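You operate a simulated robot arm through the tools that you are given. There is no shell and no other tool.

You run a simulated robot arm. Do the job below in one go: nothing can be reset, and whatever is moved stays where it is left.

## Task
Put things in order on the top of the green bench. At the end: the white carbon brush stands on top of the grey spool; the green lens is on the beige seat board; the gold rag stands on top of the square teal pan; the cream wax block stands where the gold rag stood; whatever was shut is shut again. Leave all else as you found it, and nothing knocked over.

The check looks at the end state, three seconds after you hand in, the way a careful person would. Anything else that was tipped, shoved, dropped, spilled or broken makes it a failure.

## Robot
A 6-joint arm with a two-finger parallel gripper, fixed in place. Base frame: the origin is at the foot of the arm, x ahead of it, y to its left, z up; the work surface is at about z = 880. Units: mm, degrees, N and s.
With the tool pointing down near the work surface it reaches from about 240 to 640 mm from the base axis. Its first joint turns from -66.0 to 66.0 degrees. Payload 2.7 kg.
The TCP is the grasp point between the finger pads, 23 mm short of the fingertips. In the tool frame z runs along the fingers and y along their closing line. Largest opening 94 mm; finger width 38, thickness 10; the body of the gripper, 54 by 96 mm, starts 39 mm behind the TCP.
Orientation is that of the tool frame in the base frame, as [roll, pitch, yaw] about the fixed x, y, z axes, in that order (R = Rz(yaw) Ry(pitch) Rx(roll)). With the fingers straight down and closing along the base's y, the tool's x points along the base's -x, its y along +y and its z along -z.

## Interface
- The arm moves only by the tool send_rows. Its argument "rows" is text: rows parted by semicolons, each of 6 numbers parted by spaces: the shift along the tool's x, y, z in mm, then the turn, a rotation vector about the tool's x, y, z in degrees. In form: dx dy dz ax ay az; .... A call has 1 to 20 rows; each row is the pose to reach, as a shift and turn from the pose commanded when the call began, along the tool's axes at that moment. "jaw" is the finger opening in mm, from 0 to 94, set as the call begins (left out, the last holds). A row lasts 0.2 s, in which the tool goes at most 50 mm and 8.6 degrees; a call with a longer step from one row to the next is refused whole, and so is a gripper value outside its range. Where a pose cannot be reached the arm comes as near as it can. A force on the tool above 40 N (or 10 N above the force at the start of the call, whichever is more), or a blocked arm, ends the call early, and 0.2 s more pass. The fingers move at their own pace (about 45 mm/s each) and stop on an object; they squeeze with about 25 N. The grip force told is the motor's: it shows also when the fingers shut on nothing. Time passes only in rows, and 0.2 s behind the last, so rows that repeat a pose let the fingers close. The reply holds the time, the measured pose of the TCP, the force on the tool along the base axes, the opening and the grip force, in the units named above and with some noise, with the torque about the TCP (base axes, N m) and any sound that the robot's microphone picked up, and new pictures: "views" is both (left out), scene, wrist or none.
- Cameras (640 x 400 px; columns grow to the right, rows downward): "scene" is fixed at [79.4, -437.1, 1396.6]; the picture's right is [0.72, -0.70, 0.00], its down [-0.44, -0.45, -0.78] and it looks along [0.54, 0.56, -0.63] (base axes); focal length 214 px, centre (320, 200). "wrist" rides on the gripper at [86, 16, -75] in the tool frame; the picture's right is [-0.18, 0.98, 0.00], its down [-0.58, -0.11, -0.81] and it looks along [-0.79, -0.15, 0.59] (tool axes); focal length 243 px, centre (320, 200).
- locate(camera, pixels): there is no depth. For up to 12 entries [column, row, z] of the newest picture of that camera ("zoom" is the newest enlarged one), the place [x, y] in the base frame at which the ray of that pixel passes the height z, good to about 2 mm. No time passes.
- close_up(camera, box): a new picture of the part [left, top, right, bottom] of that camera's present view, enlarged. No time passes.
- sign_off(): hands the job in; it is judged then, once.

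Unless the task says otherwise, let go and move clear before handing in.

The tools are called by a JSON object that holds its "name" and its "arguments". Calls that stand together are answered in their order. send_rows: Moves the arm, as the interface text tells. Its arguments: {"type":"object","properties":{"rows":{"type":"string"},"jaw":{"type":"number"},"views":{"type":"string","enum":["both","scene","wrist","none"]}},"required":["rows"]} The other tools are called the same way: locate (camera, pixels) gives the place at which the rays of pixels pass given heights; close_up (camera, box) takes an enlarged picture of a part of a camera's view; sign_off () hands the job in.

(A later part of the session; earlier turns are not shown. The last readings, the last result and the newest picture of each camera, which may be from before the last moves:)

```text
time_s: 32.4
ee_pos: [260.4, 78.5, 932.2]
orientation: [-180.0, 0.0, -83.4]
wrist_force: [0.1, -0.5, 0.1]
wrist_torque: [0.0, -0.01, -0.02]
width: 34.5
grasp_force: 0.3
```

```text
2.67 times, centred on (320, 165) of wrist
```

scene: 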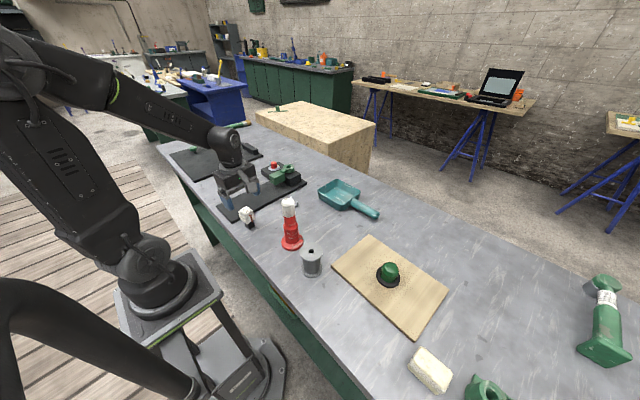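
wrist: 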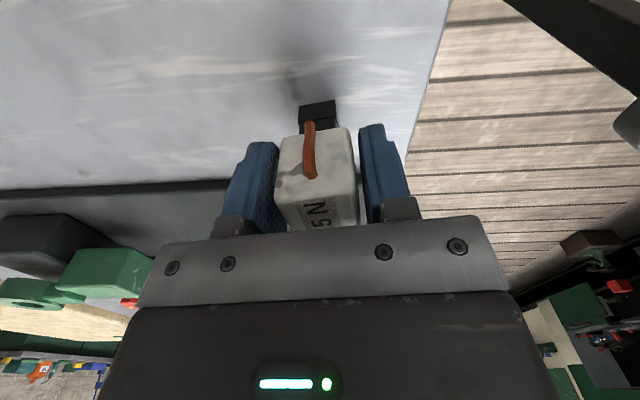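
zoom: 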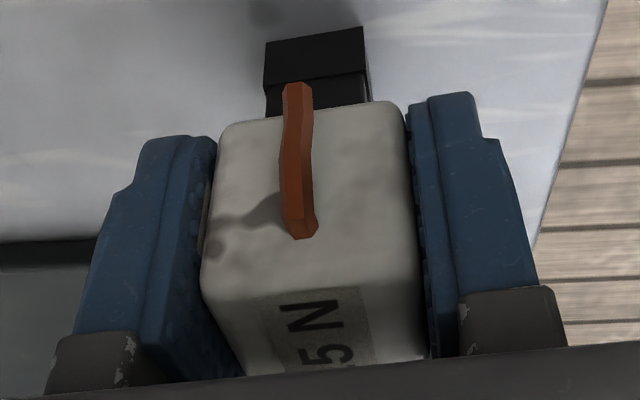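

The pads are nearly touching on both sides; I'll take another small step.

{"name": "send_rows", "arguments": {"rows": "0 0 0 0 0 0; 0 0 0 0 0 0", "views": "none", "jaw": 34.1}}

{"name": "send_rows", "arguments": {"rows": "0 0 0 0 0 0; 0 0 0 0 0 0", "views": "none", "jaw": 33.7}}

```text
time_s: 33.0
ee_pos: [261.1, 78.9, 932.8]
orientation: [-179.9, 0.0, -83.6]
wrist_force: [0.4, 0.1, -0.2]
wrist_torque: [0.01, 0.0, -0.01]
width: 34.1
grasp_force: 0.7
```

```text
time_s: 33.6
ee_pos: [261.7, 79.4, 933.4]
orientation: [-179.9, 0.1, -83.5]
wrist_force: [-0.3, -0.6, -0.1]
wrist_torque: [-0.04, -0.02, 0.04]
width: 34.5
grasp_force: 0.3
```

Width is holding near 34.2 while the setting is 33.7, so contact is beginning. I'll lower the setting carefully.

{"name": "send_rows", "arguments": {"rows": "0 0 0 0 0 0; 0 0 0 0 0 0", "views": "none", "jaw": 33.4}}

{"name": "send_rows", "arguments": {"rows": "0 0 0 0 0 0; 0 0 0 0 0 0", "views": "none"}}

```text
time_s: 34.2
ee_pos: [261.7, 79.0, 932.5]
orientation: [-179.7, 0.0, -83.5]
wrist_force: [-0.6, -0.8, 0.4]
wrist_torque: [0.01, 0.02, -0.04]
width: 33.9
grasp_force: 0.3
```

```text
time_s: 34.8
ee_pos: [261.1, 79.0, 932.7]
orientation: [-179.9, 0.1, -83.4]
wrist_force: [-0.3, 0.0, -0.9]
wrist_torque: [0.01, 0.0, 0.0]
width: 34.1
grasp_force: 0.6
```

{"name": "send_rows", "arguments": {"rows": "0 0 0 0 0 0; 0 0 0 0 0 0", "views": "none", "jaw": 33.1}}

```text
time_s: 35.4
ee_pos: [261.4, 78.0, 932.9]
orientation: [-179.9, 0.1, -83.6]
wrist_force: [-0.1, -0.3, 0.4]
wrist_torque: [0.03, 0.03, -0.02]
width: 33.9
grasp_force: 0.5
```

{"name": "send_rows", "arguments": {"rows": "0 0 0 0 0 0; 0 0 0 0 0 0", "views": "none", "jaw": 32.8}}

```text
time_s: 36.0
ee_pos: [261.5, 78.9, 933.3]
orientation: [-179.9, 0.0, -83.5]
wrist_force: [-0.7, 0.0, -0.1]
wrist_torque: [0.01, 0.0, -0.01]
width: 33.9
grasp_force: 5.2
```

Grip force is now 5.2 N at setting 32.8. I'll go to 32.5 and check that it stays well below 15 N.

{"name": "send_rows", "arguments": {"rows": "0 0 0 0 0 0; 0 0 0 0 0 0", "views": "wrist", "jaw": 32.5}}

```text
time_s: 36.6
ee_pos: [261.3, 77.8, 932.7]
orientation: [-179.9, 0.0, -83.5]
wrist_force: [-0.1, -0.8, -0.6]
wrist_torque: [-0.02, 0.02, 0.0]
width: 33.8
grasp_force: 15.0
```

wrist: 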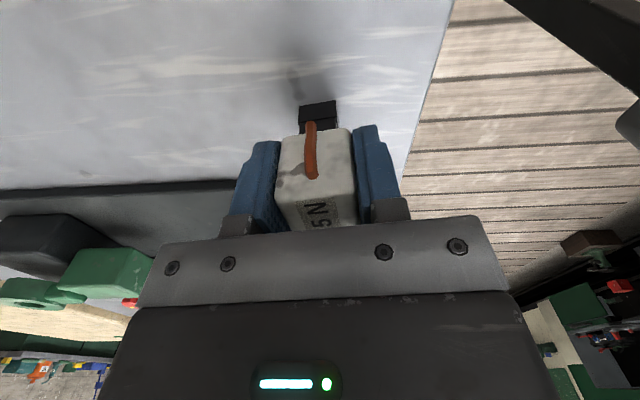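

The force jumped to 15.0 N, right at the limit, so I'll back off at once to about 7 N.

{"name": "send_rows", "arguments": {"rows": "0 0 0 0 0 0; 0 0 0 0 0 0", "views": "none", "jaw": 32.75}}

{"name": "close_up", "arguments": {"camera": "wrist", "box": [210, 90, 430, 240]}}

```text
time_s: 37.2
ee_pos: [261.5, 77.7, 932.6]
orientation: [-179.9, -0.1, -83.4]
wrist_force: [0.5, -0.4, -0.3]
wrist_torque: [0.01, 0.0, 0.01]
width: 33.6
grasp_force: 1.0
```

```text
2.67 times, centred on (320, 165) of wrist
```

zoom: 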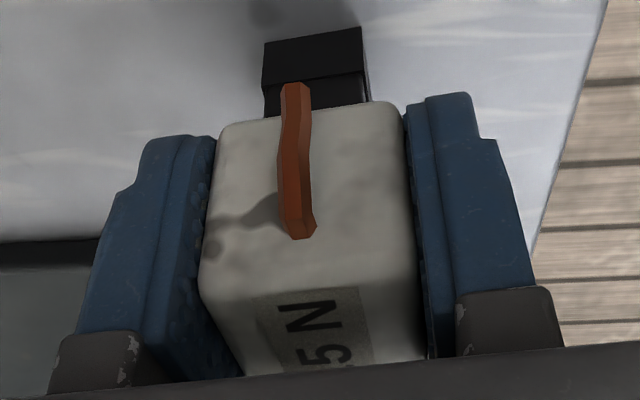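

The brush still looks whole. I'll tighten in very small steps and read twice to see how stable the force is.

{"name": "send_rows", "arguments": {"rows": "0 0 0 0 0 0; 0 0 0 0 0 0", "views": "none", "jaw": 32.68}}

{"name": "send_rows", "arguments": {"rows": "0 0 0 0 0 0; 0 0 0 0 0 0", "views": "none"}}

```text
time_s: 37.8
ee_pos: [261.4, 78.0, 932.5]
orientation: [-179.9, 0.0, -83.5]
wrist_force: [0.5, 1.0, 0.8]
wrist_torque: [0.0, 0.05, 0.0]
width: 33.9
grasp_force: 10.3
```

```text
time_s: 38.4
ee_pos: [262.3, 78.4, 933.8]
orientation: [-179.8, 0.0, -83.5]
wrist_force: [0.3, -1.2, 0.4]
wrist_torque: [0.01, 0.03, 0.02]
width: 33.9
grasp_force: 20.5
```

The force went on rising to 20.5 N at a fixed setting, so it ramps with time; I'll release at once and inspect the brush.

{"name": "send_rows", "arguments": {"rows": "0 0 0 0 0 0; 0 0 0 0 0 0", "views": "wrist", "jaw": 38}}

{"name": "close_up", "arguments": {"camera": "wrist", "box": [210, 90, 430, 240]}}

{"name": "close_up", "arguments": {"camera": "scene", "box": [225, 195, 275, 235]}}

```text
time_s: 39.0
ee_pos: [260.1, 78.4, 933.0]
orientation: [-179.9, 0.0, -83.5]
wrist_force: [-0.4, -0.7, -0.3]
wrist_torque: [0.0, -0.01, 0.0]
width: 37.9
grasp_force: 0.0
```

wrist: 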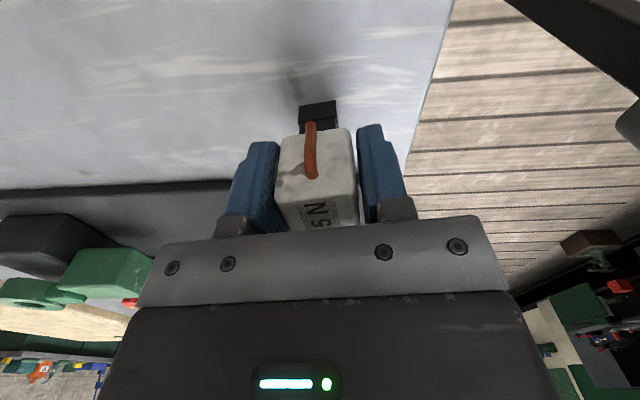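

```text
2.67 times, centred on (320, 165) of wrist
```

zoom: 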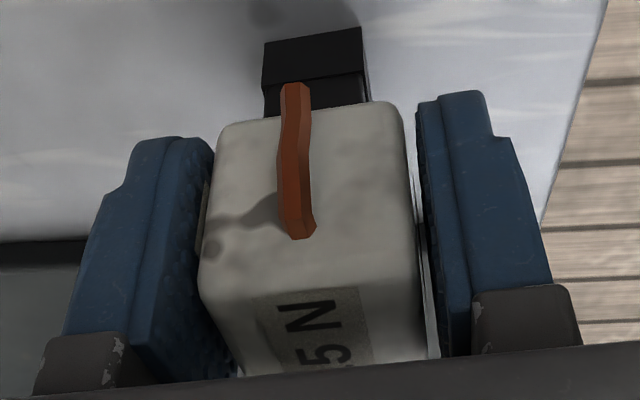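

```text
10.00 times, centred on (250, 215) of scene
```

zoom: 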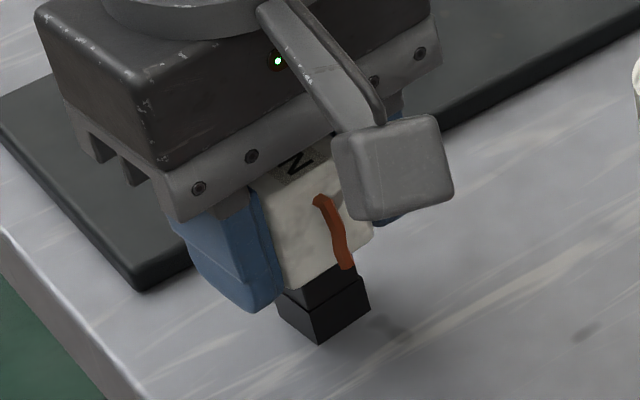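

The brush looks unharmed and no sound was reported. Before trying again I want to learn the force ramp on something sturdier, so I'll open, rise clear, and go look at the rag.

{"name": "send_rows", "arguments": {"rows": "0 0 0 0 0 0; 0 0 0 0 0 0; 0 0 -30 0 0 0; 0 0 -75 0 0 0; 0 0 -120 0 0 0; 0 0 -120 0 0 0", "views": "both", "jaw": 70}}

{"name": "close_up", "arguments": {"camera": "scene", "box": [225, 195, 275, 235]}}

{"name": "close_up", "arguments": {"camera": "wrist", "box": [130, 90, 390, 250]}}

```text
time_s: 40.4
ee_pos: [261.0, 78.2, 1052.2]
orientation: [-180.0, -0.1, -83.5]
wrist_force: [0.1, 0.2, 0.1]
wrist_torque: [-0.04, -0.01, -0.01]
width: 70.1
grasp_force: 0.2
```

scene: 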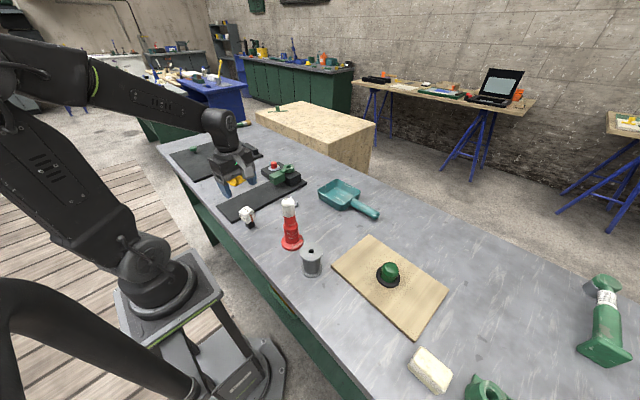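
wrist: 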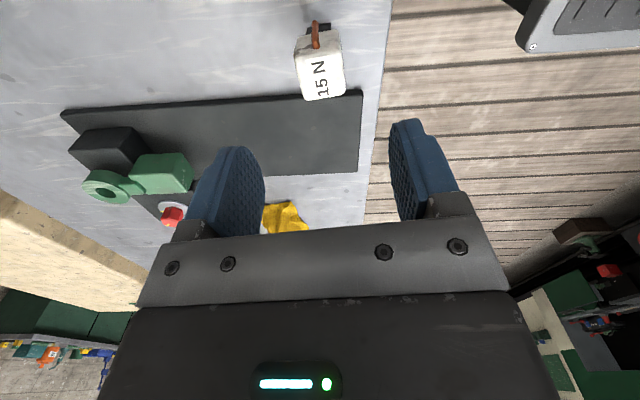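

```text
10.00 times, centred on (250, 215) of scene
```

zoom: 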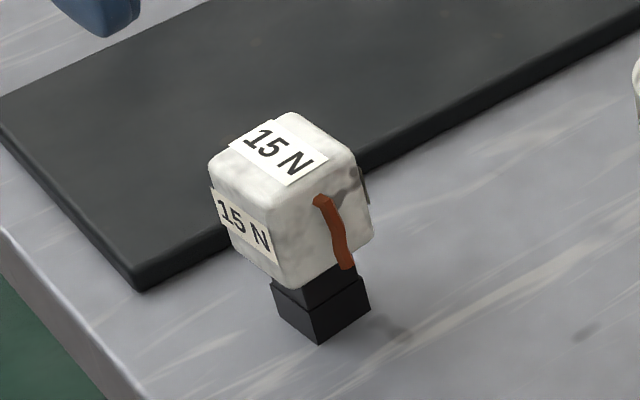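

```text
2.46 times, centred on (260, 170) of wrist
```

zoom: 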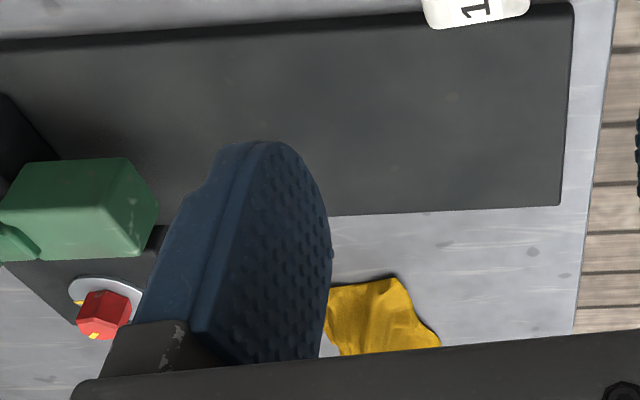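

The brush looks the same as before. I'll move the camera over the rag at (350,380) with a downward tilt to measure it.

{"name": "send_rows", "arguments": {"rows": "-34.4 -14 -10 0 5 0; -69 -28 -20 0 10 0; -103 -42 -30 0 15 0; -138 -57 -40 0 20 0; -172 -71 -48 0 25 0; -172 -71 -48 0 25 0", "views": "wrist"}}

{"name": "close_up", "arguments": {"camera": "wrist", "box": [200, 80, 440, 240]}}

```text
time_s: 41.8
ee_pos: [312.4, 255.0, 1099.2]
orientation: [-179.9, -25.0, -83.6]
wrist_force: [0.0, -1.0, -0.1]
wrist_torque: [-0.02, -0.02, 0.01]
width: 70.2
grasp_force: 0.1
```

wrist: 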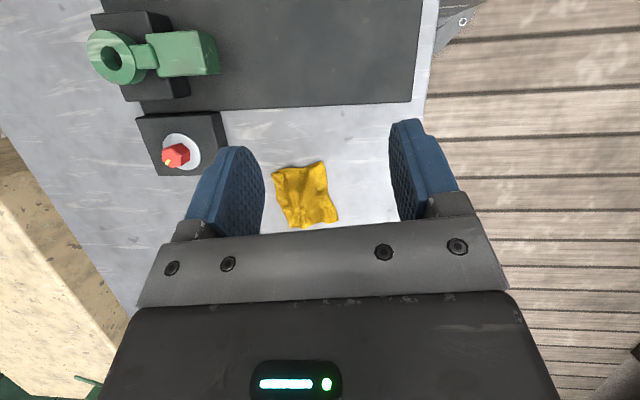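

```text
2.50 times, centred on (320, 160) of wrist
```

zoom: 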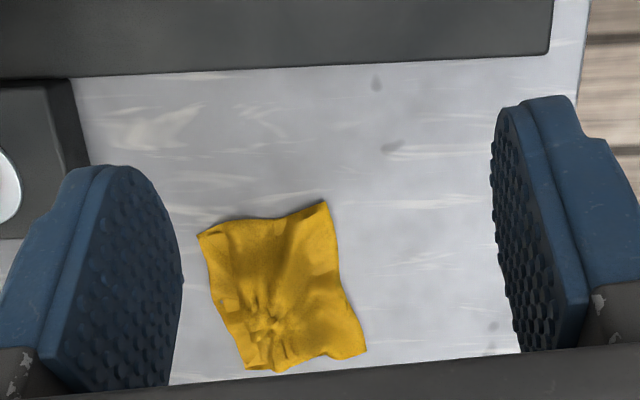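

The rag's corners are near zoom (200,233), (325,202), (364,352), (248,370), with its peak at about (270,325). I'll locate them.

{"name": "locate", "arguments": {"camera": "zoom", "pixels": [[200, 233, 882], [325, 202, 882], [364, 352, 882], [248, 370, 882], [270, 325, 915], [270, 325, 925], [270, 325, 935], [545, 50, 885], [70, 85, 885], [68, 82, 910], [95, 165, 900]]}}

{"name": "locate", "arguments": {"camera": "scene", "pixels": [[241, 168.5, 915], [241, 168.5, 925], [241, 168.5, 935], [236.5, 170, 915], [236.5, 170, 925], [236.5, 170, 935], [245, 186, 882], [259, 178, 882], [230, 180, 882]]}}

{"name": "close_up", "arguments": {"camera": "scene", "box": [215, 160, 265, 195]}}

```text
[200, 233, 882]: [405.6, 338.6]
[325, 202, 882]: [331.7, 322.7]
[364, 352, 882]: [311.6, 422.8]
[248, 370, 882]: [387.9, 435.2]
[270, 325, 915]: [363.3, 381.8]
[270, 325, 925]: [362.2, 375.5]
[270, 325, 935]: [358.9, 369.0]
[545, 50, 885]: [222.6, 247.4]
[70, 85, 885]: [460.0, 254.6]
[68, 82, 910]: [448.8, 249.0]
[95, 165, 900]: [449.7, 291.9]
```

```text
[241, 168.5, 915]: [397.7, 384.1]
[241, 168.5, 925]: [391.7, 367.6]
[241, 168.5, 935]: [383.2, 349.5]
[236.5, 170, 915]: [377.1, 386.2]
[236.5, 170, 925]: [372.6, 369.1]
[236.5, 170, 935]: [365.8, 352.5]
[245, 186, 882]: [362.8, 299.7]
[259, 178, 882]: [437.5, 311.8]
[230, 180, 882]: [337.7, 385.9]
```

```text
11.43 times, centred on (240, 178) of scene
```

zoom: 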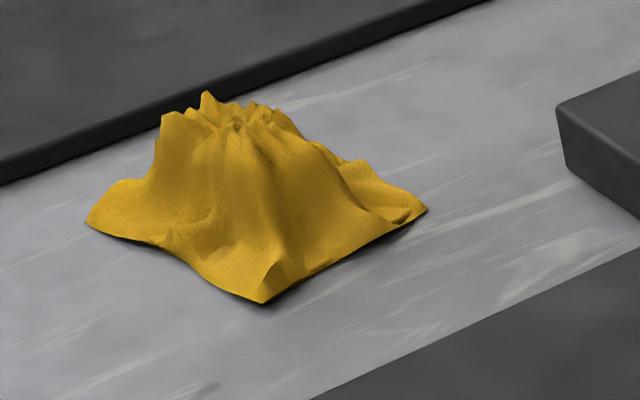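

{"name": "locate", "arguments": {"camera": "zoom", "pixels": [[263, 302, 881], [427, 210, 881], [88, 222, 881], [207, 93, 925], [207, 93, 935], [237, 125, 915], [237, 125, 925], [237, 125, 935], [160, 115, 915], [160, 115, 925], [557, 108, 915], [563, 160, 881]]}}

```text
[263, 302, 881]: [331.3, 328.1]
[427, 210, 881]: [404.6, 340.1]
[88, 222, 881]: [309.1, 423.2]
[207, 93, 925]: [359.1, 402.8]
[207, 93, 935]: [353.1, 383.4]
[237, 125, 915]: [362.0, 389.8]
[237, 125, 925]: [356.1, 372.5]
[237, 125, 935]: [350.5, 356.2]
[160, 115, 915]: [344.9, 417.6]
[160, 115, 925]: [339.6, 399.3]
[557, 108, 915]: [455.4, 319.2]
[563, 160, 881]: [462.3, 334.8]
```

The rag's centre is (359,381), turned about 11°, top about z 930. I'll untilt to hover above it with the jaws wide and look again.

{"name": "send_rows", "arguments": {"rows": "-30 -12 8 0 -5 0; -60 -24 16 0 -10 0; -90 -36 24 0 -15 0; -120 -48.5 32 0 -20 0; -149.4 -60.8 40.1 0 -25 0; -149.4 -60.8 40.1 0 -25 0", "views": "both", "jaw": 90}}

{"name": "close_up", "arguments": {"camera": "wrist", "box": [220, 20, 420, 170]}}

```text
time_s: 43.2
ee_pos: [360.4, 382.7, 1001.3]
orientation: [-179.8, 0.1, -83.6]
wrist_force: [-0.2, -0.2, -0.8]
wrist_torque: [-0.04, -0.01, 0.03]
width: 90.0
grasp_force: 0.1
```

scene: 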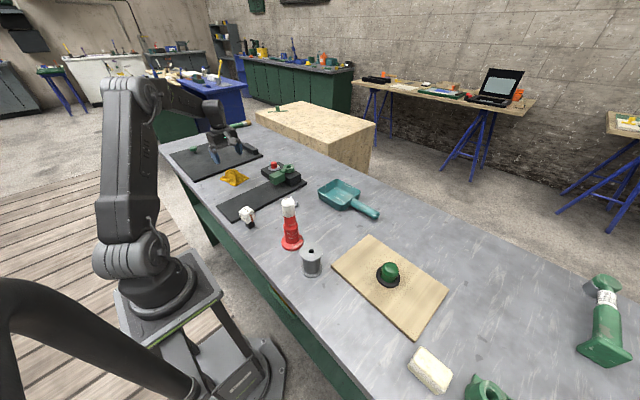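
wrist: 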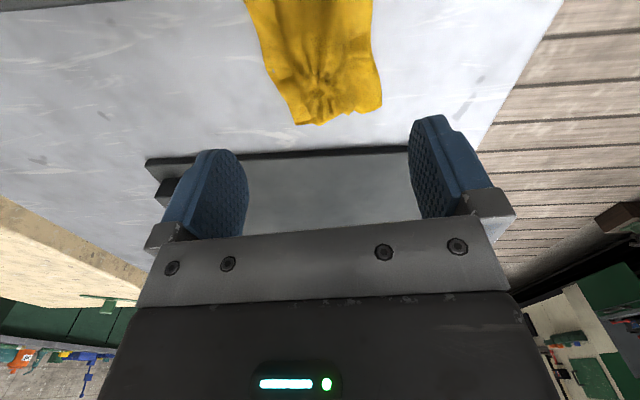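

```text
2.67 times, centred on (320, 95) of wrist
```

zoom: 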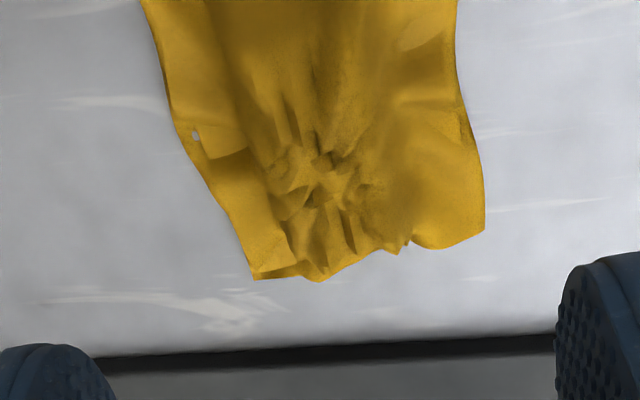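

The gathered top is at zoom (320,180). I'll locate it to centre the grip.

{"name": "locate", "arguments": {"camera": "zoom", "pixels": [[320, 180, 920], [320, 180, 930], [290, 180, 920], [355, 185, 920], [320, 205, 930]]}}

```text
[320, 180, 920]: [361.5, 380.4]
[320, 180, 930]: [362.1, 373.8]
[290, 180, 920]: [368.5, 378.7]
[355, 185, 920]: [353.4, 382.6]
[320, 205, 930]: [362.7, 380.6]
```

Centre is about (361.5,380). I'll descend with open jaws to TCP z 920 and look.

{"name": "send_rows", "arguments": {"rows": "0 -2 30 0 0 0; 0 -2 60 0 0 0; 0 -2 80 0 0 0; 0 -2 80 0 0 0", "views": "both"}}

{"name": "close_up", "arguments": {"camera": "wrist", "box": [180, 80, 480, 240]}}

{"name": "close_up", "arguments": {"camera": "scene", "box": [200, 145, 270, 200]}}

```text
time_s: 44.2
ee_pos: [362.0, 381.3, 919.6]
orientation: [-179.9, 0.0, -83.6]
wrist_force: [0.1, 0.2, 0.7]
wrist_torque: [0.0, 0.0, 0.02]
width: 90.1
grasp_force: 0.1
```

scene: 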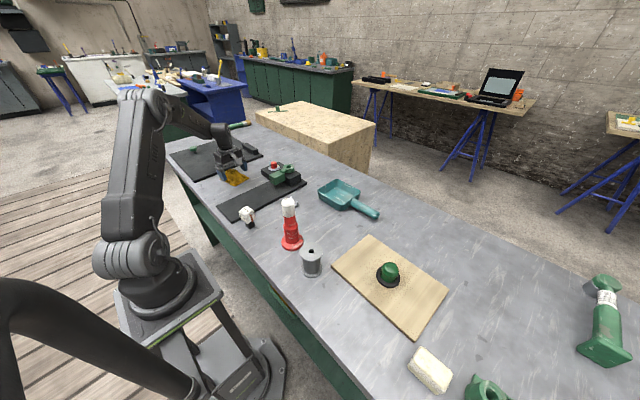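
wrist: 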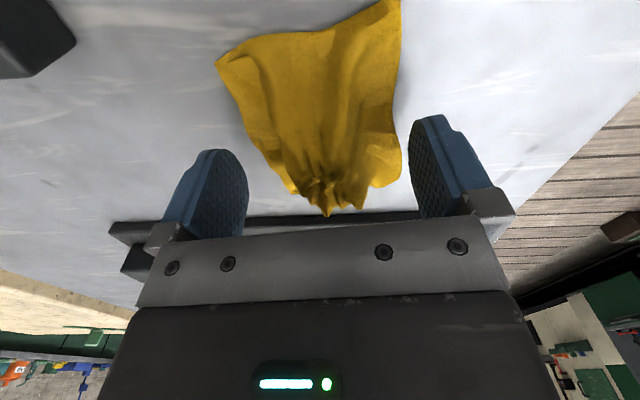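

```text
2.13 times, centred on (330, 160) of wrist
```

zoom: 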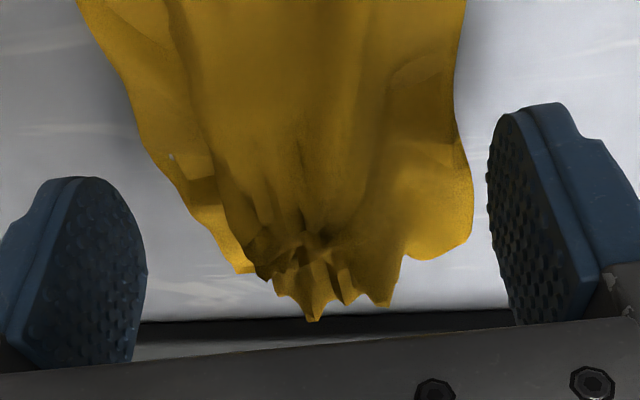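

```text
7.27 times, centred on (235, 172) of scene
```

zoom: 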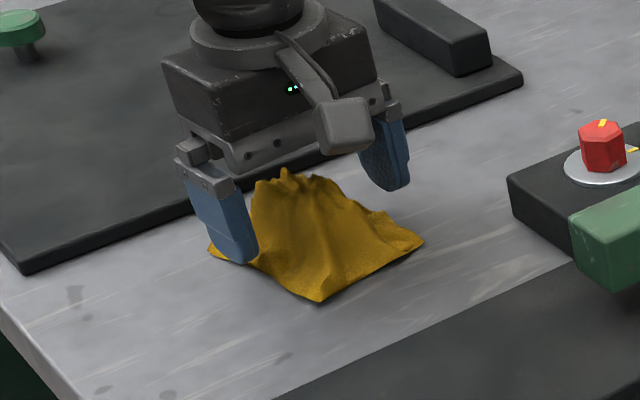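

The rag's bunch is centred between the fingers. I'll close in stages and watch the contact width.

{"name": "send_rows", "arguments": {"rows": "0 0 0 0 0 0; 0 0 0 0 0 0; 0 0 0 0 0 0", "views": "none", "jaw": 60}}

{"name": "send_rows", "arguments": {"rows": "0 0 0 0 0 0; 0 0 0 0 0 0", "views": "none", "jaw": 48}}

{"name": "send_rows", "arguments": {"rows": "0 0 0 0 0 0; 0 0 0 0 0 0", "views": "both", "jaw": 38}}

```text
time_s: 45.0
ee_pos: [362.2, 380.7, 920.4]
orientation: [-179.9, 0.0, -83.6]
wrist_force: [0.3, 0.0, 0.0]
wrist_torque: [0.01, -0.04, 0.01]
width: 59.8
grasp_force: 0.1
```

```text
time_s: 45.6
ee_pos: [362.5, 381.2, 921.2]
orientation: [-179.9, -0.1, -83.5]
wrist_force: [-0.2, -0.9, -0.5]
wrist_torque: [0.0, 0.02, 0.0]
width: 48.1
grasp_force: 0.1
```

```text
time_s: 46.2
ee_pos: [362.6, 381.1, 921.4]
orientation: [180.0, 0.0, -83.5]
wrist_force: [0.1, -0.1, -0.6]
wrist_torque: [0.01, -0.05, -0.01]
width: 38.1
grasp_force: 0.2
```

scene: 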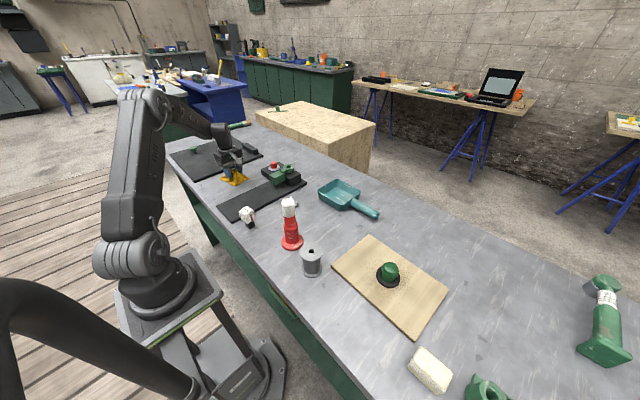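
wrist: 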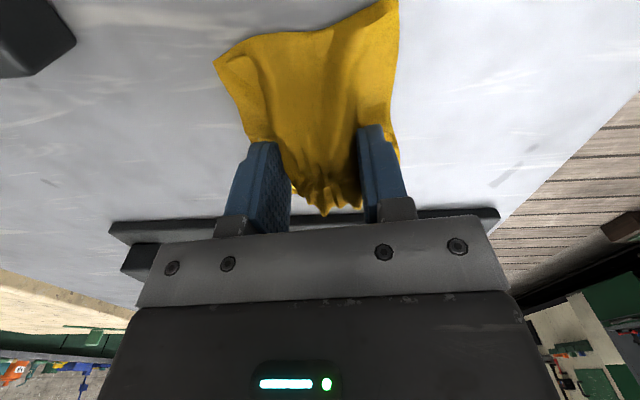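

No contact force yet at 38 mm; I'll continue.

{"name": "send_rows", "arguments": {"rows": "0 0 0 0 0 0; 0 0 0 0 0 0", "views": "none", "jaw": 31}}

{"name": "send_rows", "arguments": {"rows": "0 0 0 0 0 0; 0 0 0 0 0 0", "views": "wrist", "jaw": 25}}

{"name": "close_up", "arguments": {"camera": "wrist", "box": [220, 100, 420, 230]}}

```text
time_s: 46.8
ee_pos: [360.9, 380.9, 921.4]
orientation: [-179.9, 0.0, -83.4]
wrist_force: [0.1, 1.1, -0.2]
wrist_torque: [0.01, -0.02, 0.05]
width: 32.0
grasp_force: 1.1
```

```text
time_s: 47.4
ee_pos: [362.7, 381.1, 921.3]
orientation: [-179.9, 0.0, -83.6]
wrist_force: [0.0, -0.5, 0.5]
wrist_torque: [0.03, 0.03, 0.02]
width: 31.0
grasp_force: 25.0
```

wrist: 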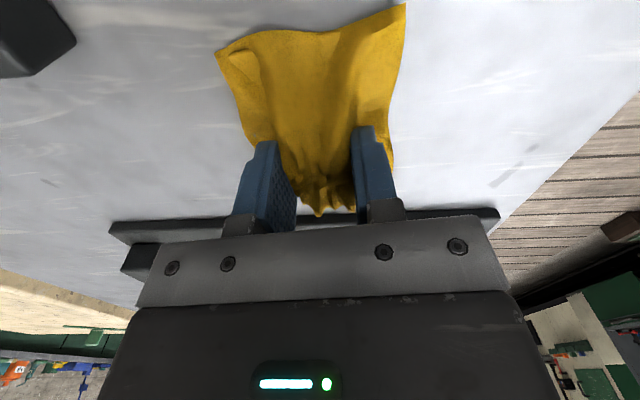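

```text
3.08 times, centred on (320, 165) of wrist
```

zoom: 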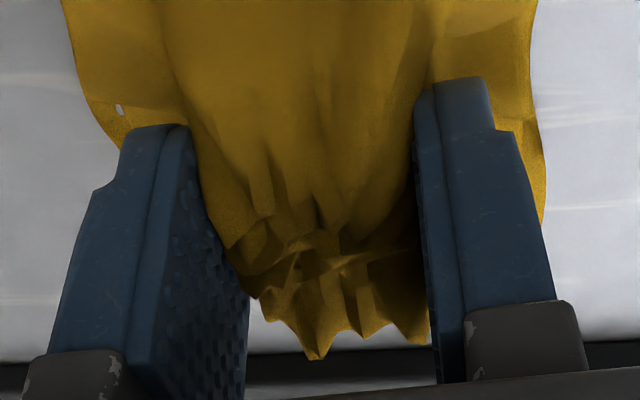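

The rag is held at 31 mm with 25 N. It is sturdy, so I'll use it to learn the force law: loosen a little, then set just under contact and read repeatedly.

{"name": "send_rows", "arguments": {"rows": "0 0 0 0 0 0; 0 0 0 0 0 0", "views": "none", "jaw": 33}}

{"name": "send_rows", "arguments": {"rows": "0 0 0 0 0 0; 0 0 0 0 0 0", "views": "none", "jaw": 30.5}}

{"name": "send_rows", "arguments": {"rows": "0 0 0 0 0 0; 0 0 0 0 0 0", "views": "none"}}

{"name": "send_rows", "arguments": {"rows": "0 0 0 0 0 0; 0 0 0 0 0 0", "views": "none"}}

{"name": "send_rows", "arguments": {"rows": "0 0 0 0 0 0; 0 0 0 0 0 0", "views": "none", "jaw": 30.2}}

{"name": "send_rows", "arguments": {"rows": "0 0 0 0 0 0; 0 0 0 0 0 0", "views": "none"}}

{"name": "send_rows", "arguments": {"rows": "0 0 0 0 0 0; 0 0 0 0 0 0", "views": "none"}}

{"name": "send_rows", "arguments": {"rows": "0 0 0 0 0 0; 0 0 0 0 0 0", "views": "none"}}

```text
time_s: 48.0
ee_pos: [362.6, 380.9, 921.8]
orientation: [-179.9, 0.0, -83.6]
wrist_force: [-0.5, -0.5, -0.1]
wrist_torque: [0.01, -0.03, 0.03]
width: 33.5
grasp_force: 0.0
```

```text
time_s: 48.6
ee_pos: [361.7, 381.4, 920.7]
orientation: [-179.9, 0.1, -83.6]
wrist_force: [0.0, -0.7, 1.1]
wrist_torque: [-0.01, -0.02, 0.03]
width: 31.5
grasp_force: 15.4
```

```text
time_s: 49.2
ee_pos: [362.2, 380.4, 921.8]
orientation: [-179.9, 0.0, -83.4]
wrist_force: [0.7, 0.2, 0.2]
wrist_torque: [0.01, 0.01, 0.02]
width: 31.7
grasp_force: 5.2
```

```text
time_s: 49.8
ee_pos: [361.6, 381.5, 920.7]
orientation: [-179.9, 0.0, -83.4]
wrist_force: [0.2, 0.2, -1.0]
wrist_torque: [-0.02, 0.01, -0.01]
width: 31.4
grasp_force: 25.1
```

```text
time_s: 50.4
ee_pos: [361.6, 381.6, 922.3]
orientation: [-179.9, -0.1, -83.6]
wrist_force: [-1.1, 1.0, 0.6]
wrist_torque: [0.01, 0.0, -0.04]
width: 31.8
grasp_force: 24.8
```

```text
time_s: 51.0
ee_pos: [362.8, 382.1, 921.4]
orientation: [-179.9, -0.1, -83.5]
wrist_force: [0.3, -0.2, 0.4]
wrist_torque: [-0.02, -0.05, -0.01]
width: 31.8
grasp_force: 15.1
```

```text
time_s: 51.6
ee_pos: [362.8, 380.3, 920.5]
orientation: [-179.9, 0.0, -83.5]
wrist_force: [0.4, -0.1, -0.4]
wrist_torque: [0.02, 0.01, 0.0]
width: 31.7
grasp_force: 5.6
```

```text
time_s: 52.2
ee_pos: [362.1, 381.0, 920.6]
orientation: [-179.9, 0.0, -83.5]
wrist_force: [0.7, -0.3, 0.5]
wrist_torque: [-0.05, -0.01, 0.02]
width: 31.5
grasp_force: 24.6
```

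The told force hunts between 5 and 25 N in steps of about 5 at any setting 1 mm under contact. I'll probe just above that zone to see whether a quiet, light grip exists.

{"name": "send_rows", "arguments": {"rows": "0 0 0 0 0 0; 0 0 0 0 0 0", "views": "none", "jaw": 31.2}}

{"name": "send_rows", "arguments": {"rows": "0 0 0 0 0 0", "views": "none"}}

{"name": "send_rows", "arguments": {"rows": "0 0 0 0 0 0", "views": "none", "jaw": 31.0}}

{"name": "send_rows", "arguments": {"rows": "0 0 0 0 0 0", "views": "none"}}

{"name": "send_rows", "arguments": {"rows": "0 0 0 0 0 0", "views": "none"}}

{"name": "send_rows", "arguments": {"rows": "0 0 0 0 0 0", "views": "none", "jaw": 30.8}}

{"name": "send_rows", "arguments": {"rows": "0 0 0 0 0 0", "views": "none"}}

{"name": "send_rows", "arguments": {"rows": "0 0 0 0 0 0", "views": "none"}}

{"name": "send_rows", "arguments": {"rows": "0 0 0 0 0 0", "views": "none"}}

```text
time_s: 52.8
ee_pos: [361.5, 381.4, 921.0]
orientation: [-179.9, 0.0, -83.5]
wrist_force: [-0.6, 0.0, -0.6]
wrist_torque: [0.01, -0.01, 0.01]
width: 32.1
grasp_force: 0.5
```

```text
time_s: 53.2
ee_pos: [361.5, 381.9, 921.0]
orientation: [-179.9, 0.0, -83.5]
wrist_force: [-0.8, -0.2, -0.3]
wrist_torque: [-0.02, 0.02, 0.03]
width: 32.0
grasp_force: 1.4
```

```text
time_s: 53.6
ee_pos: [362.2, 380.3, 921.3]
orientation: [-180.0, 0.0, -83.5]
wrist_force: [-0.2, -0.7, 0.1]
wrist_torque: [-0.01, -0.03, 0.04]
width: 32.2
grasp_force: 1.2
```

```text
time_s: 54.0
ee_pos: [362.1, 379.8, 921.7]
orientation: [-180.0, 0.0, -83.5]
wrist_force: [0.2, 0.5, -0.7]
wrist_torque: [-0.01, 0.01, -0.02]
width: 31.9
grasp_force: 0.9
```

```text
time_s: 54.4
ee_pos: [362.0, 381.6, 921.1]
orientation: [-179.9, 0.0, -83.6]
wrist_force: [-1.0, -0.2, -0.3]
wrist_torque: [0.05, -0.03, 0.01]
width: 32.1
grasp_force: 0.9
```

```text
time_s: 54.8
ee_pos: [361.8, 381.0, 921.6]
orientation: [-179.8, 0.0, -83.5]
wrist_force: [-0.4, 0.3, 0.2]
wrist_torque: [0.0, 0.03, 0.0]
width: 32.1
grasp_force: 0.4
```

```text
time_s: 55.2
ee_pos: [362.0, 381.1, 920.5]
orientation: [-179.9, -0.1, -83.5]
wrist_force: [-0.2, 0.1, -0.4]
wrist_torque: [0.02, -0.02, -0.02]
width: 32.1
grasp_force: 1.4
```

```text
time_s: 55.6
ee_pos: [361.9, 381.4, 921.2]
orientation: [-179.9, 0.0, -83.6]
wrist_force: [0.0, 0.1, 0.0]
wrist_torque: [0.0, 0.01, -0.01]
width: 32.1
grasp_force: 1.4
```

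```text
time_s: 56.0
ee_pos: [362.0, 381.2, 920.1]
orientation: [-179.9, -0.1, -83.5]
wrist_force: [-0.4, -0.1, 0.0]
wrist_torque: [0.0, 0.02, 0.01]
width: 31.9
grasp_force: 0.9
```

A quiet contact exists at about 1 N, and slightly tighter the width settles between contact (32.1) and full squeeze (31.0), i.e. a middling true squeeze. I'll test lifting the rag a little with such a light grip (30.5) to see whether it holds.

{"name": "send_rows", "arguments": {"rows": "0 0 0 0 0 0; 0 0 0 0 0 0; 0 0 -5 0 0 0; 0 0 -10 0 0 0; 0 0 -10 0 0 0", "views": "both", "jaw": 30.5}}

{"name": "close_up", "arguments": {"camera": "scene", "box": [200, 145, 270, 200]}}

```text
time_s: 57.2
ee_pos: [362.5, 380.2, 931.5]
orientation: [-179.9, 0.2, -83.5]
wrist_force: [0.7, -0.4, -0.1]
wrist_torque: [0.01, -0.02, 0.01]
width: 31.8
grasp_force: 10.5
```

scene: 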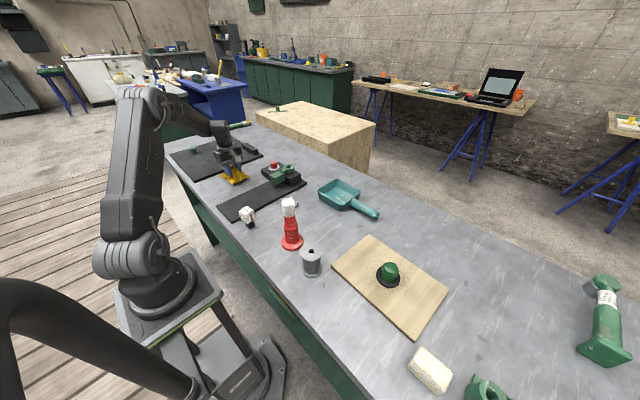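
wrist: 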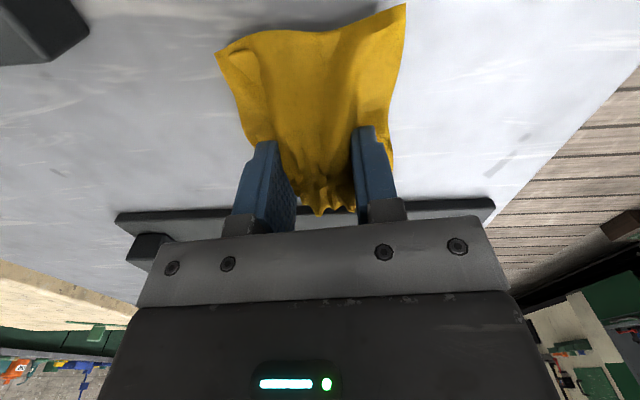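

```text
7.27 times, centred on (235, 172) of scene
```

zoom: 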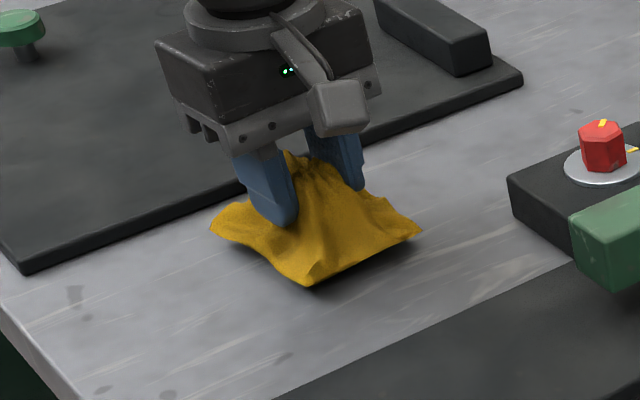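

The light grip holds while lifting. For the rag I'll take the full grip and raise it, and I'll locate the pan's rim in the scene view.

{"name": "send_rows", "arguments": {"rows": "0 0 0 0 0 0; 0 0 -40 0 0 0; 0 0 -85 0 0 0; 0 0 -130 0 0 0; 0 0 -170 0 0 0; 0 0 -170 0 0 0", "views": "wrist", "jaw": 24}}

{"name": "close_up", "arguments": {"camera": "scene", "box": [305, 165, 395, 225]}}

```text
time_s: 58.6
ee_pos: [360.8, 382.0, 1101.2]
orientation: [-179.9, 0.0, -83.5]
wrist_force: [-0.3, -0.5, -1.1]
wrist_torque: [-0.01, 0.0, -0.01]
width: 31.3
grasp_force: 24.9
```

wrist: 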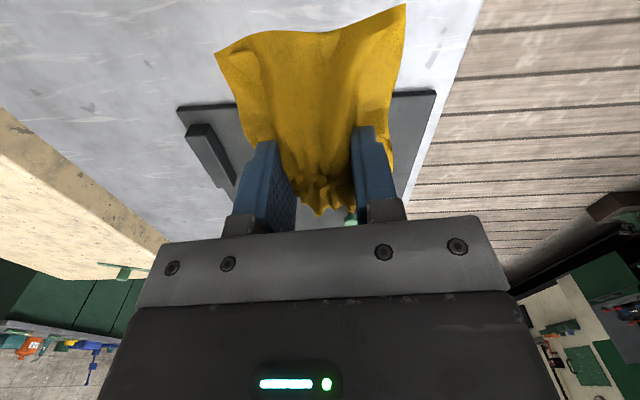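

```text
6.67 times, centred on (350, 195) of scene
```

zoom: 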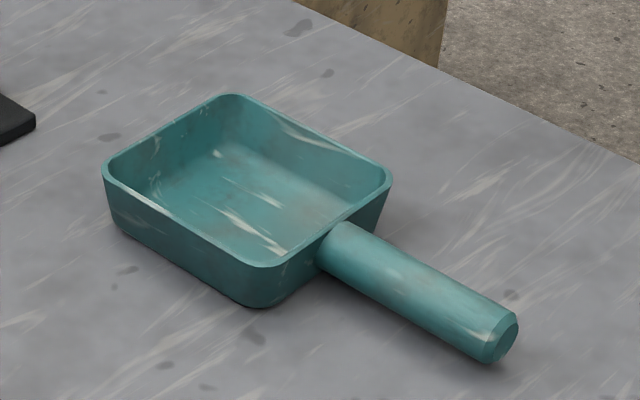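

{"name": "locate", "arguments": {"camera": "zoom", "pixels": [[105, 175, 908], [235, 95, 908], [392, 180, 908], [262, 268, 908], [255, 306, 880], [115, 225, 880], [375, 215, 880], [215, 140, 884], [365, 195, 884], [150, 200, 884], [275, 258, 884]]}}

```text
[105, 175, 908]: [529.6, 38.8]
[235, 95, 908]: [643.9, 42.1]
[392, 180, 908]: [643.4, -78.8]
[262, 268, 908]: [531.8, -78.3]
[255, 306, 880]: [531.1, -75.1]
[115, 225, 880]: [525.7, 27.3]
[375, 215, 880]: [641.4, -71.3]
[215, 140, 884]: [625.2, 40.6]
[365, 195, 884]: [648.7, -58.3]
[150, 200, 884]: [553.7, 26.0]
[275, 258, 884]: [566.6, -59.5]
```

The pan spans about x 530–644, y −79 to 41 with its handle to −y, so its centre is (587,−19). I'll measure how the rag sits in the grip so I can align it with the pan.

{"name": "locate", "arguments": {"camera": "wrist", "pixels": [[215, 52, 1061], [405, 5, 1061], [388, 160, 1061], [250, 142, 1061], [250, 142, 1066], [320, 195, 1105]]}}

{"name": "close_up", "arguments": {"camera": "wrist", "box": [200, 0, 420, 230]}}

{"name": "close_up", "arguments": {"camera": "scene", "box": [200, 100, 280, 170]}}

```text
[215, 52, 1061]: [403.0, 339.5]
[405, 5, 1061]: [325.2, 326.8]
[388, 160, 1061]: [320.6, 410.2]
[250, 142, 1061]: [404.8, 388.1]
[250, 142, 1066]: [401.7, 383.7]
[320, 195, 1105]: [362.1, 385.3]
```

```text
1.74 times, centred on (310, 115) of wrist
```

zoom: 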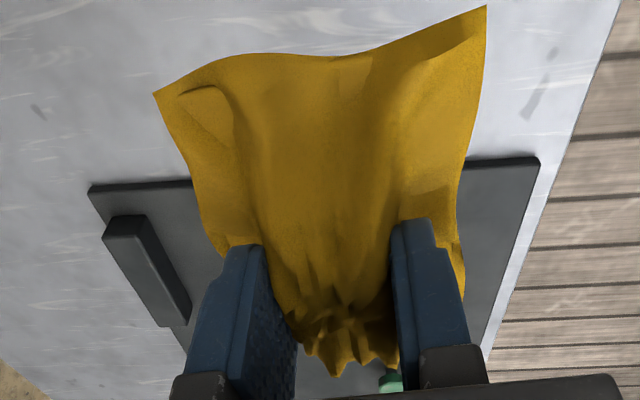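

```text
5.71 times, centred on (240, 135) of scene
```

zoom: 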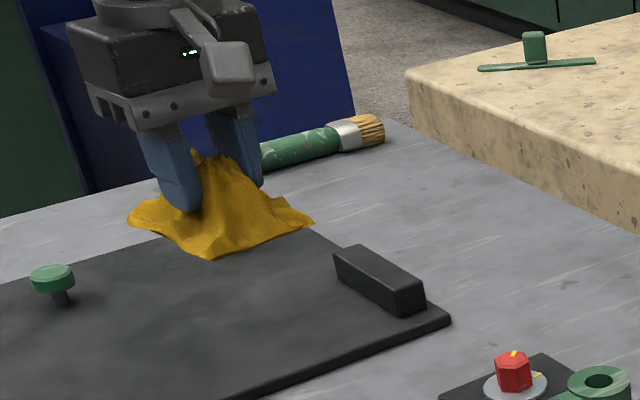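

The rag's edges are turned about 9° from the base axes. I'll carry it across to over the pan at about (590,−19), turning it back by 9° so it lines up with the pan.

{"name": "send_rows", "arguments": {"rows": "38.5 -16.5 0 0 0 0.8; 77 -33 0 0 0 1.6; 115.5 -49.5 0 0 0 2.4; 154 -66 5 0 0 3.3; 192.5 -82.5 10 0 0 4.1; 231 -99 15 0 0 4.9; 269.5 -115.5 20 0 0 5.7; 308 -132 25 0 0 6.5; 346.5 -148.5 30 0 0 7.4; 385 -165 35 0 0 8.2; 423.4 -181.4 40 0 0 9; 423.4 -181.4 40 0 0 9", "views": "both"}}

{"name": "close_up", "arguments": {"camera": "scene", "box": [300, 130, 410, 225]}}

```text
time_s: 61.2
ee_pos: [591.1, -20.3, 1062.7]
orientation: [-179.9, 0.1, -92.5]
wrist_force: [-0.5, 0.3, -0.9]
wrist_torque: [-0.01, -0.04, -0.05]
width: 31.2
grasp_force: 24.6
```

scene: 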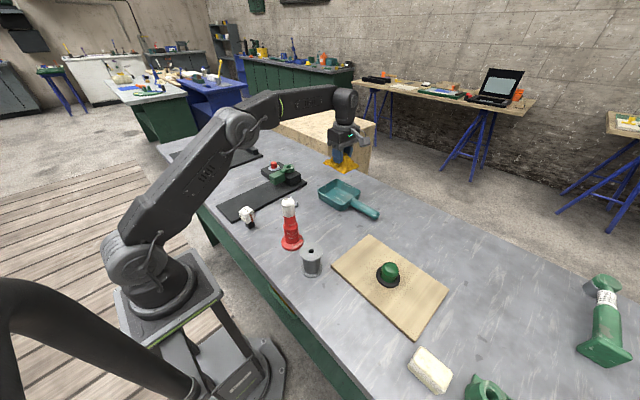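
wrist: 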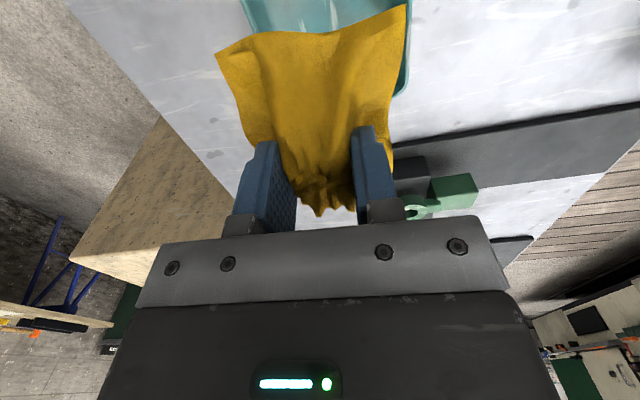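

```text
4.21 times, centred on (355, 178) of scene
```

zoom: 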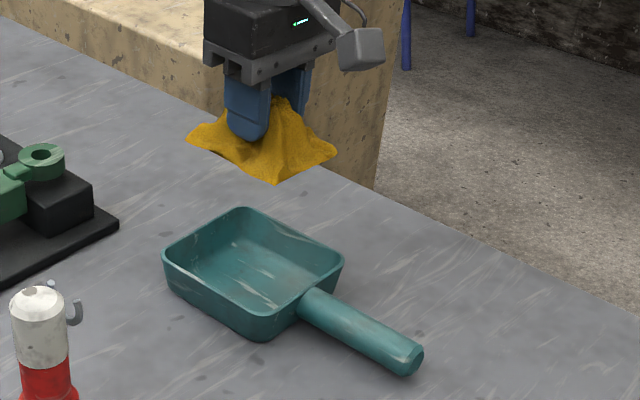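

I'll check the pan's visible edges in the wrist view against the scene measurements before lowering.

{"name": "close_up", "arguments": {"camera": "wrist", "box": [200, 0, 440, 130]}}

{"name": "locate", "arguments": {"camera": "wrist", "pixels": [[409, 85, 908], [400, 96, 908], [245, 10, 908], [252, 30, 908], [411, 40, 908]]}}

```text
2.67 times, centred on (320, 65) of wrist
```

zoom: 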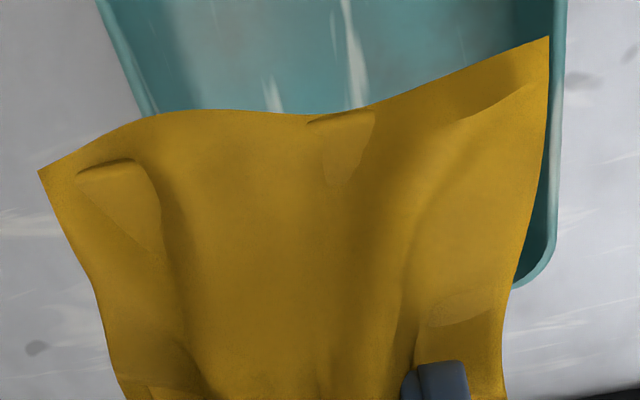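

```text
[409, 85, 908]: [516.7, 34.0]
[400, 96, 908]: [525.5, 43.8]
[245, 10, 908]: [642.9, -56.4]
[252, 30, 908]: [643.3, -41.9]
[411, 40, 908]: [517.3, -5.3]
```

{"name": "close_up", "arguments": {"camera": "scene", "box": [305, 165, 395, 225]}}

{"name": "locate", "arguments": {"camera": "wrist", "pixels": [[411, 40, 915], [411, 40, 925], [401, 107, 915], [401, 107, 925], [243, 20, 915], [243, 20, 925], [411, 60, 920]]}}

{"name": "locate", "arguments": {"camera": "zoom", "pixels": [[105, 175, 915], [235, 95, 915], [392, 180, 915], [262, 268, 915], [105, 175, 925], [235, 95, 925], [392, 180, 925], [262, 268, 925], [255, 308, 880], [108, 215, 880]]}}

```text
6.67 times, centred on (350, 195) of scene
```

zoom: 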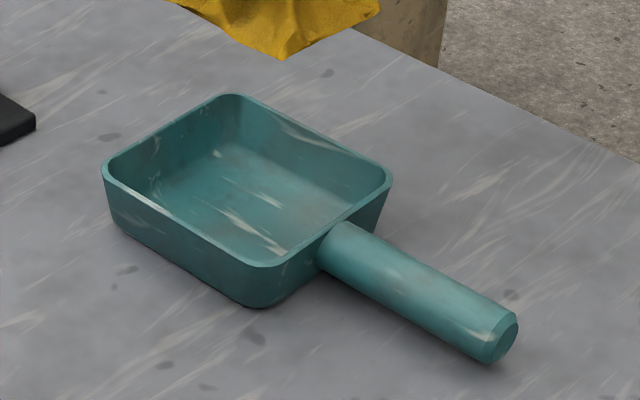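

```text
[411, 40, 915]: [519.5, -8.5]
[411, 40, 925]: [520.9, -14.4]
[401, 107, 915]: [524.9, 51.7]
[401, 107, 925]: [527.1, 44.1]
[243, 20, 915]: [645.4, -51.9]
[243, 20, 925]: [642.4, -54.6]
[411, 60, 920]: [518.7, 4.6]
```

```text
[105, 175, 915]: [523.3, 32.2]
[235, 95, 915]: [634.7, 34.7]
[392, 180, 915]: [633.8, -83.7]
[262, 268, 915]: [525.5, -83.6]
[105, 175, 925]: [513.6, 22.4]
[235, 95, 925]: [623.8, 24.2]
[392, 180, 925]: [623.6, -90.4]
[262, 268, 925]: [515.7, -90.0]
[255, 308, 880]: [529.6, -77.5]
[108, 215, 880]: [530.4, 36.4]
```

The two cameras differ by several mm on the pan, so I'll lower the rag to just above the rim and check the relative position visually.

{"name": "send_rows", "arguments": {"rows": "1 2 30 0 0 0; 2 4.5 60 0 0 0; 2 4.5 85 0 0 0; 2 4.5 85 0 0 0", "views": "both"}}

{"name": "close_up", "arguments": {"camera": "scene", "box": [305, 150, 395, 225]}}

{"name": "close_up", "arguments": {"camera": "wrist", "box": [190, 0, 450, 170]}}

```text
time_s: 62.2
ee_pos: [586.8, -20.0, 974.5]
orientation: [-179.8, 0.1, -92.5]
wrist_force: [-0.9, -0.6, -1.1]
wrist_torque: [0.0, -0.01, 0.02]
width: 31.3
grasp_force: 25.1
```

scene: 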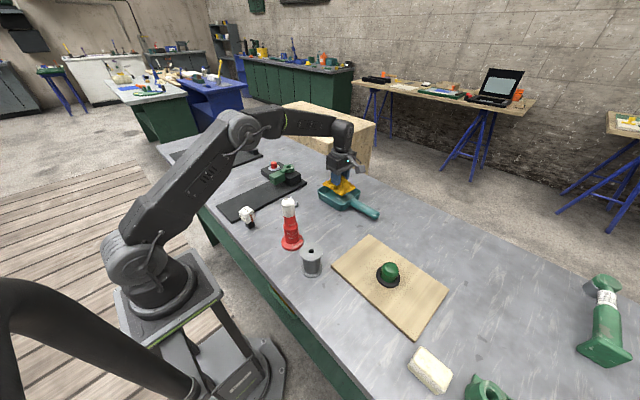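
wrist: 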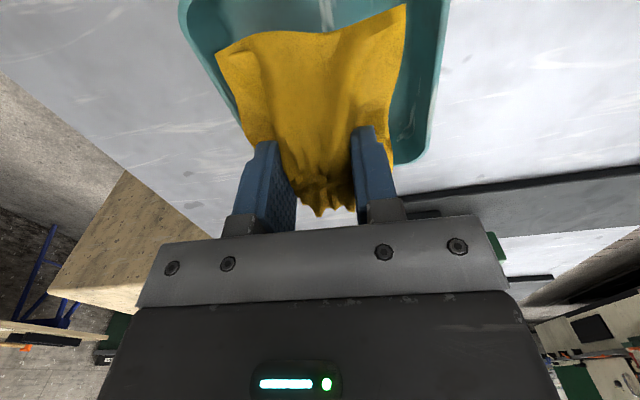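

```text
5.33 times, centred on (350, 188) of scene
```

zoom: 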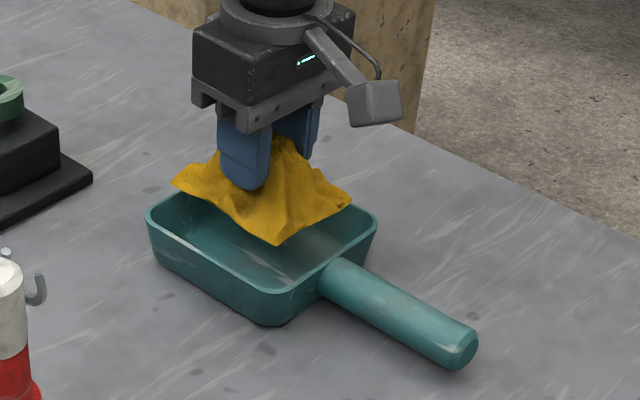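

```text
2.35 times, centred on (320, 85) of wrist
```

zoom: 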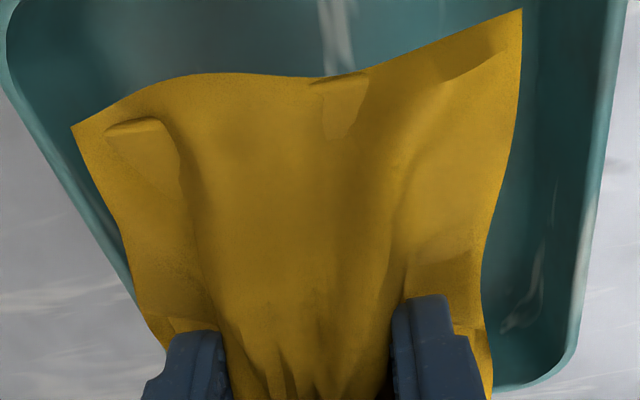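

{"name": "locate", "arguments": {"camera": "zoom", "pixels": [[5, 80, 912], [130, 300, 912], [612, 100, 912], [580, 340, 912], [520, 390, 912], [545, 375, 912], [70, 127, 936], [521, 8, 936], [487, 340, 936], [160, 330, 936]]}}

{"name": "locate", "arguments": {"camera": "scene", "pixels": [[317.8, 192, 912], [361, 192, 912], [342, 208, 912], [342.5, 195, 934], [355.8, 187.5, 934], [323, 183.5, 936]]}}

```text
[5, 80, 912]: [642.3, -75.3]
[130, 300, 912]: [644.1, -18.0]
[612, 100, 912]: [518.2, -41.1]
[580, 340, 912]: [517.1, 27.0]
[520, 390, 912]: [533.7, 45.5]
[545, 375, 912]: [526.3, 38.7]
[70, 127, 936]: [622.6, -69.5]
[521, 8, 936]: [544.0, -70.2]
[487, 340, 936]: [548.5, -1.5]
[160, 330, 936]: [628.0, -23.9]
```

```text
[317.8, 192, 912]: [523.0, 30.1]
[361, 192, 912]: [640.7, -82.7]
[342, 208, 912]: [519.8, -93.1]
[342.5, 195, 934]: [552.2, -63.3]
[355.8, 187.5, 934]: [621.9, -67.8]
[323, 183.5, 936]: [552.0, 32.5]
```

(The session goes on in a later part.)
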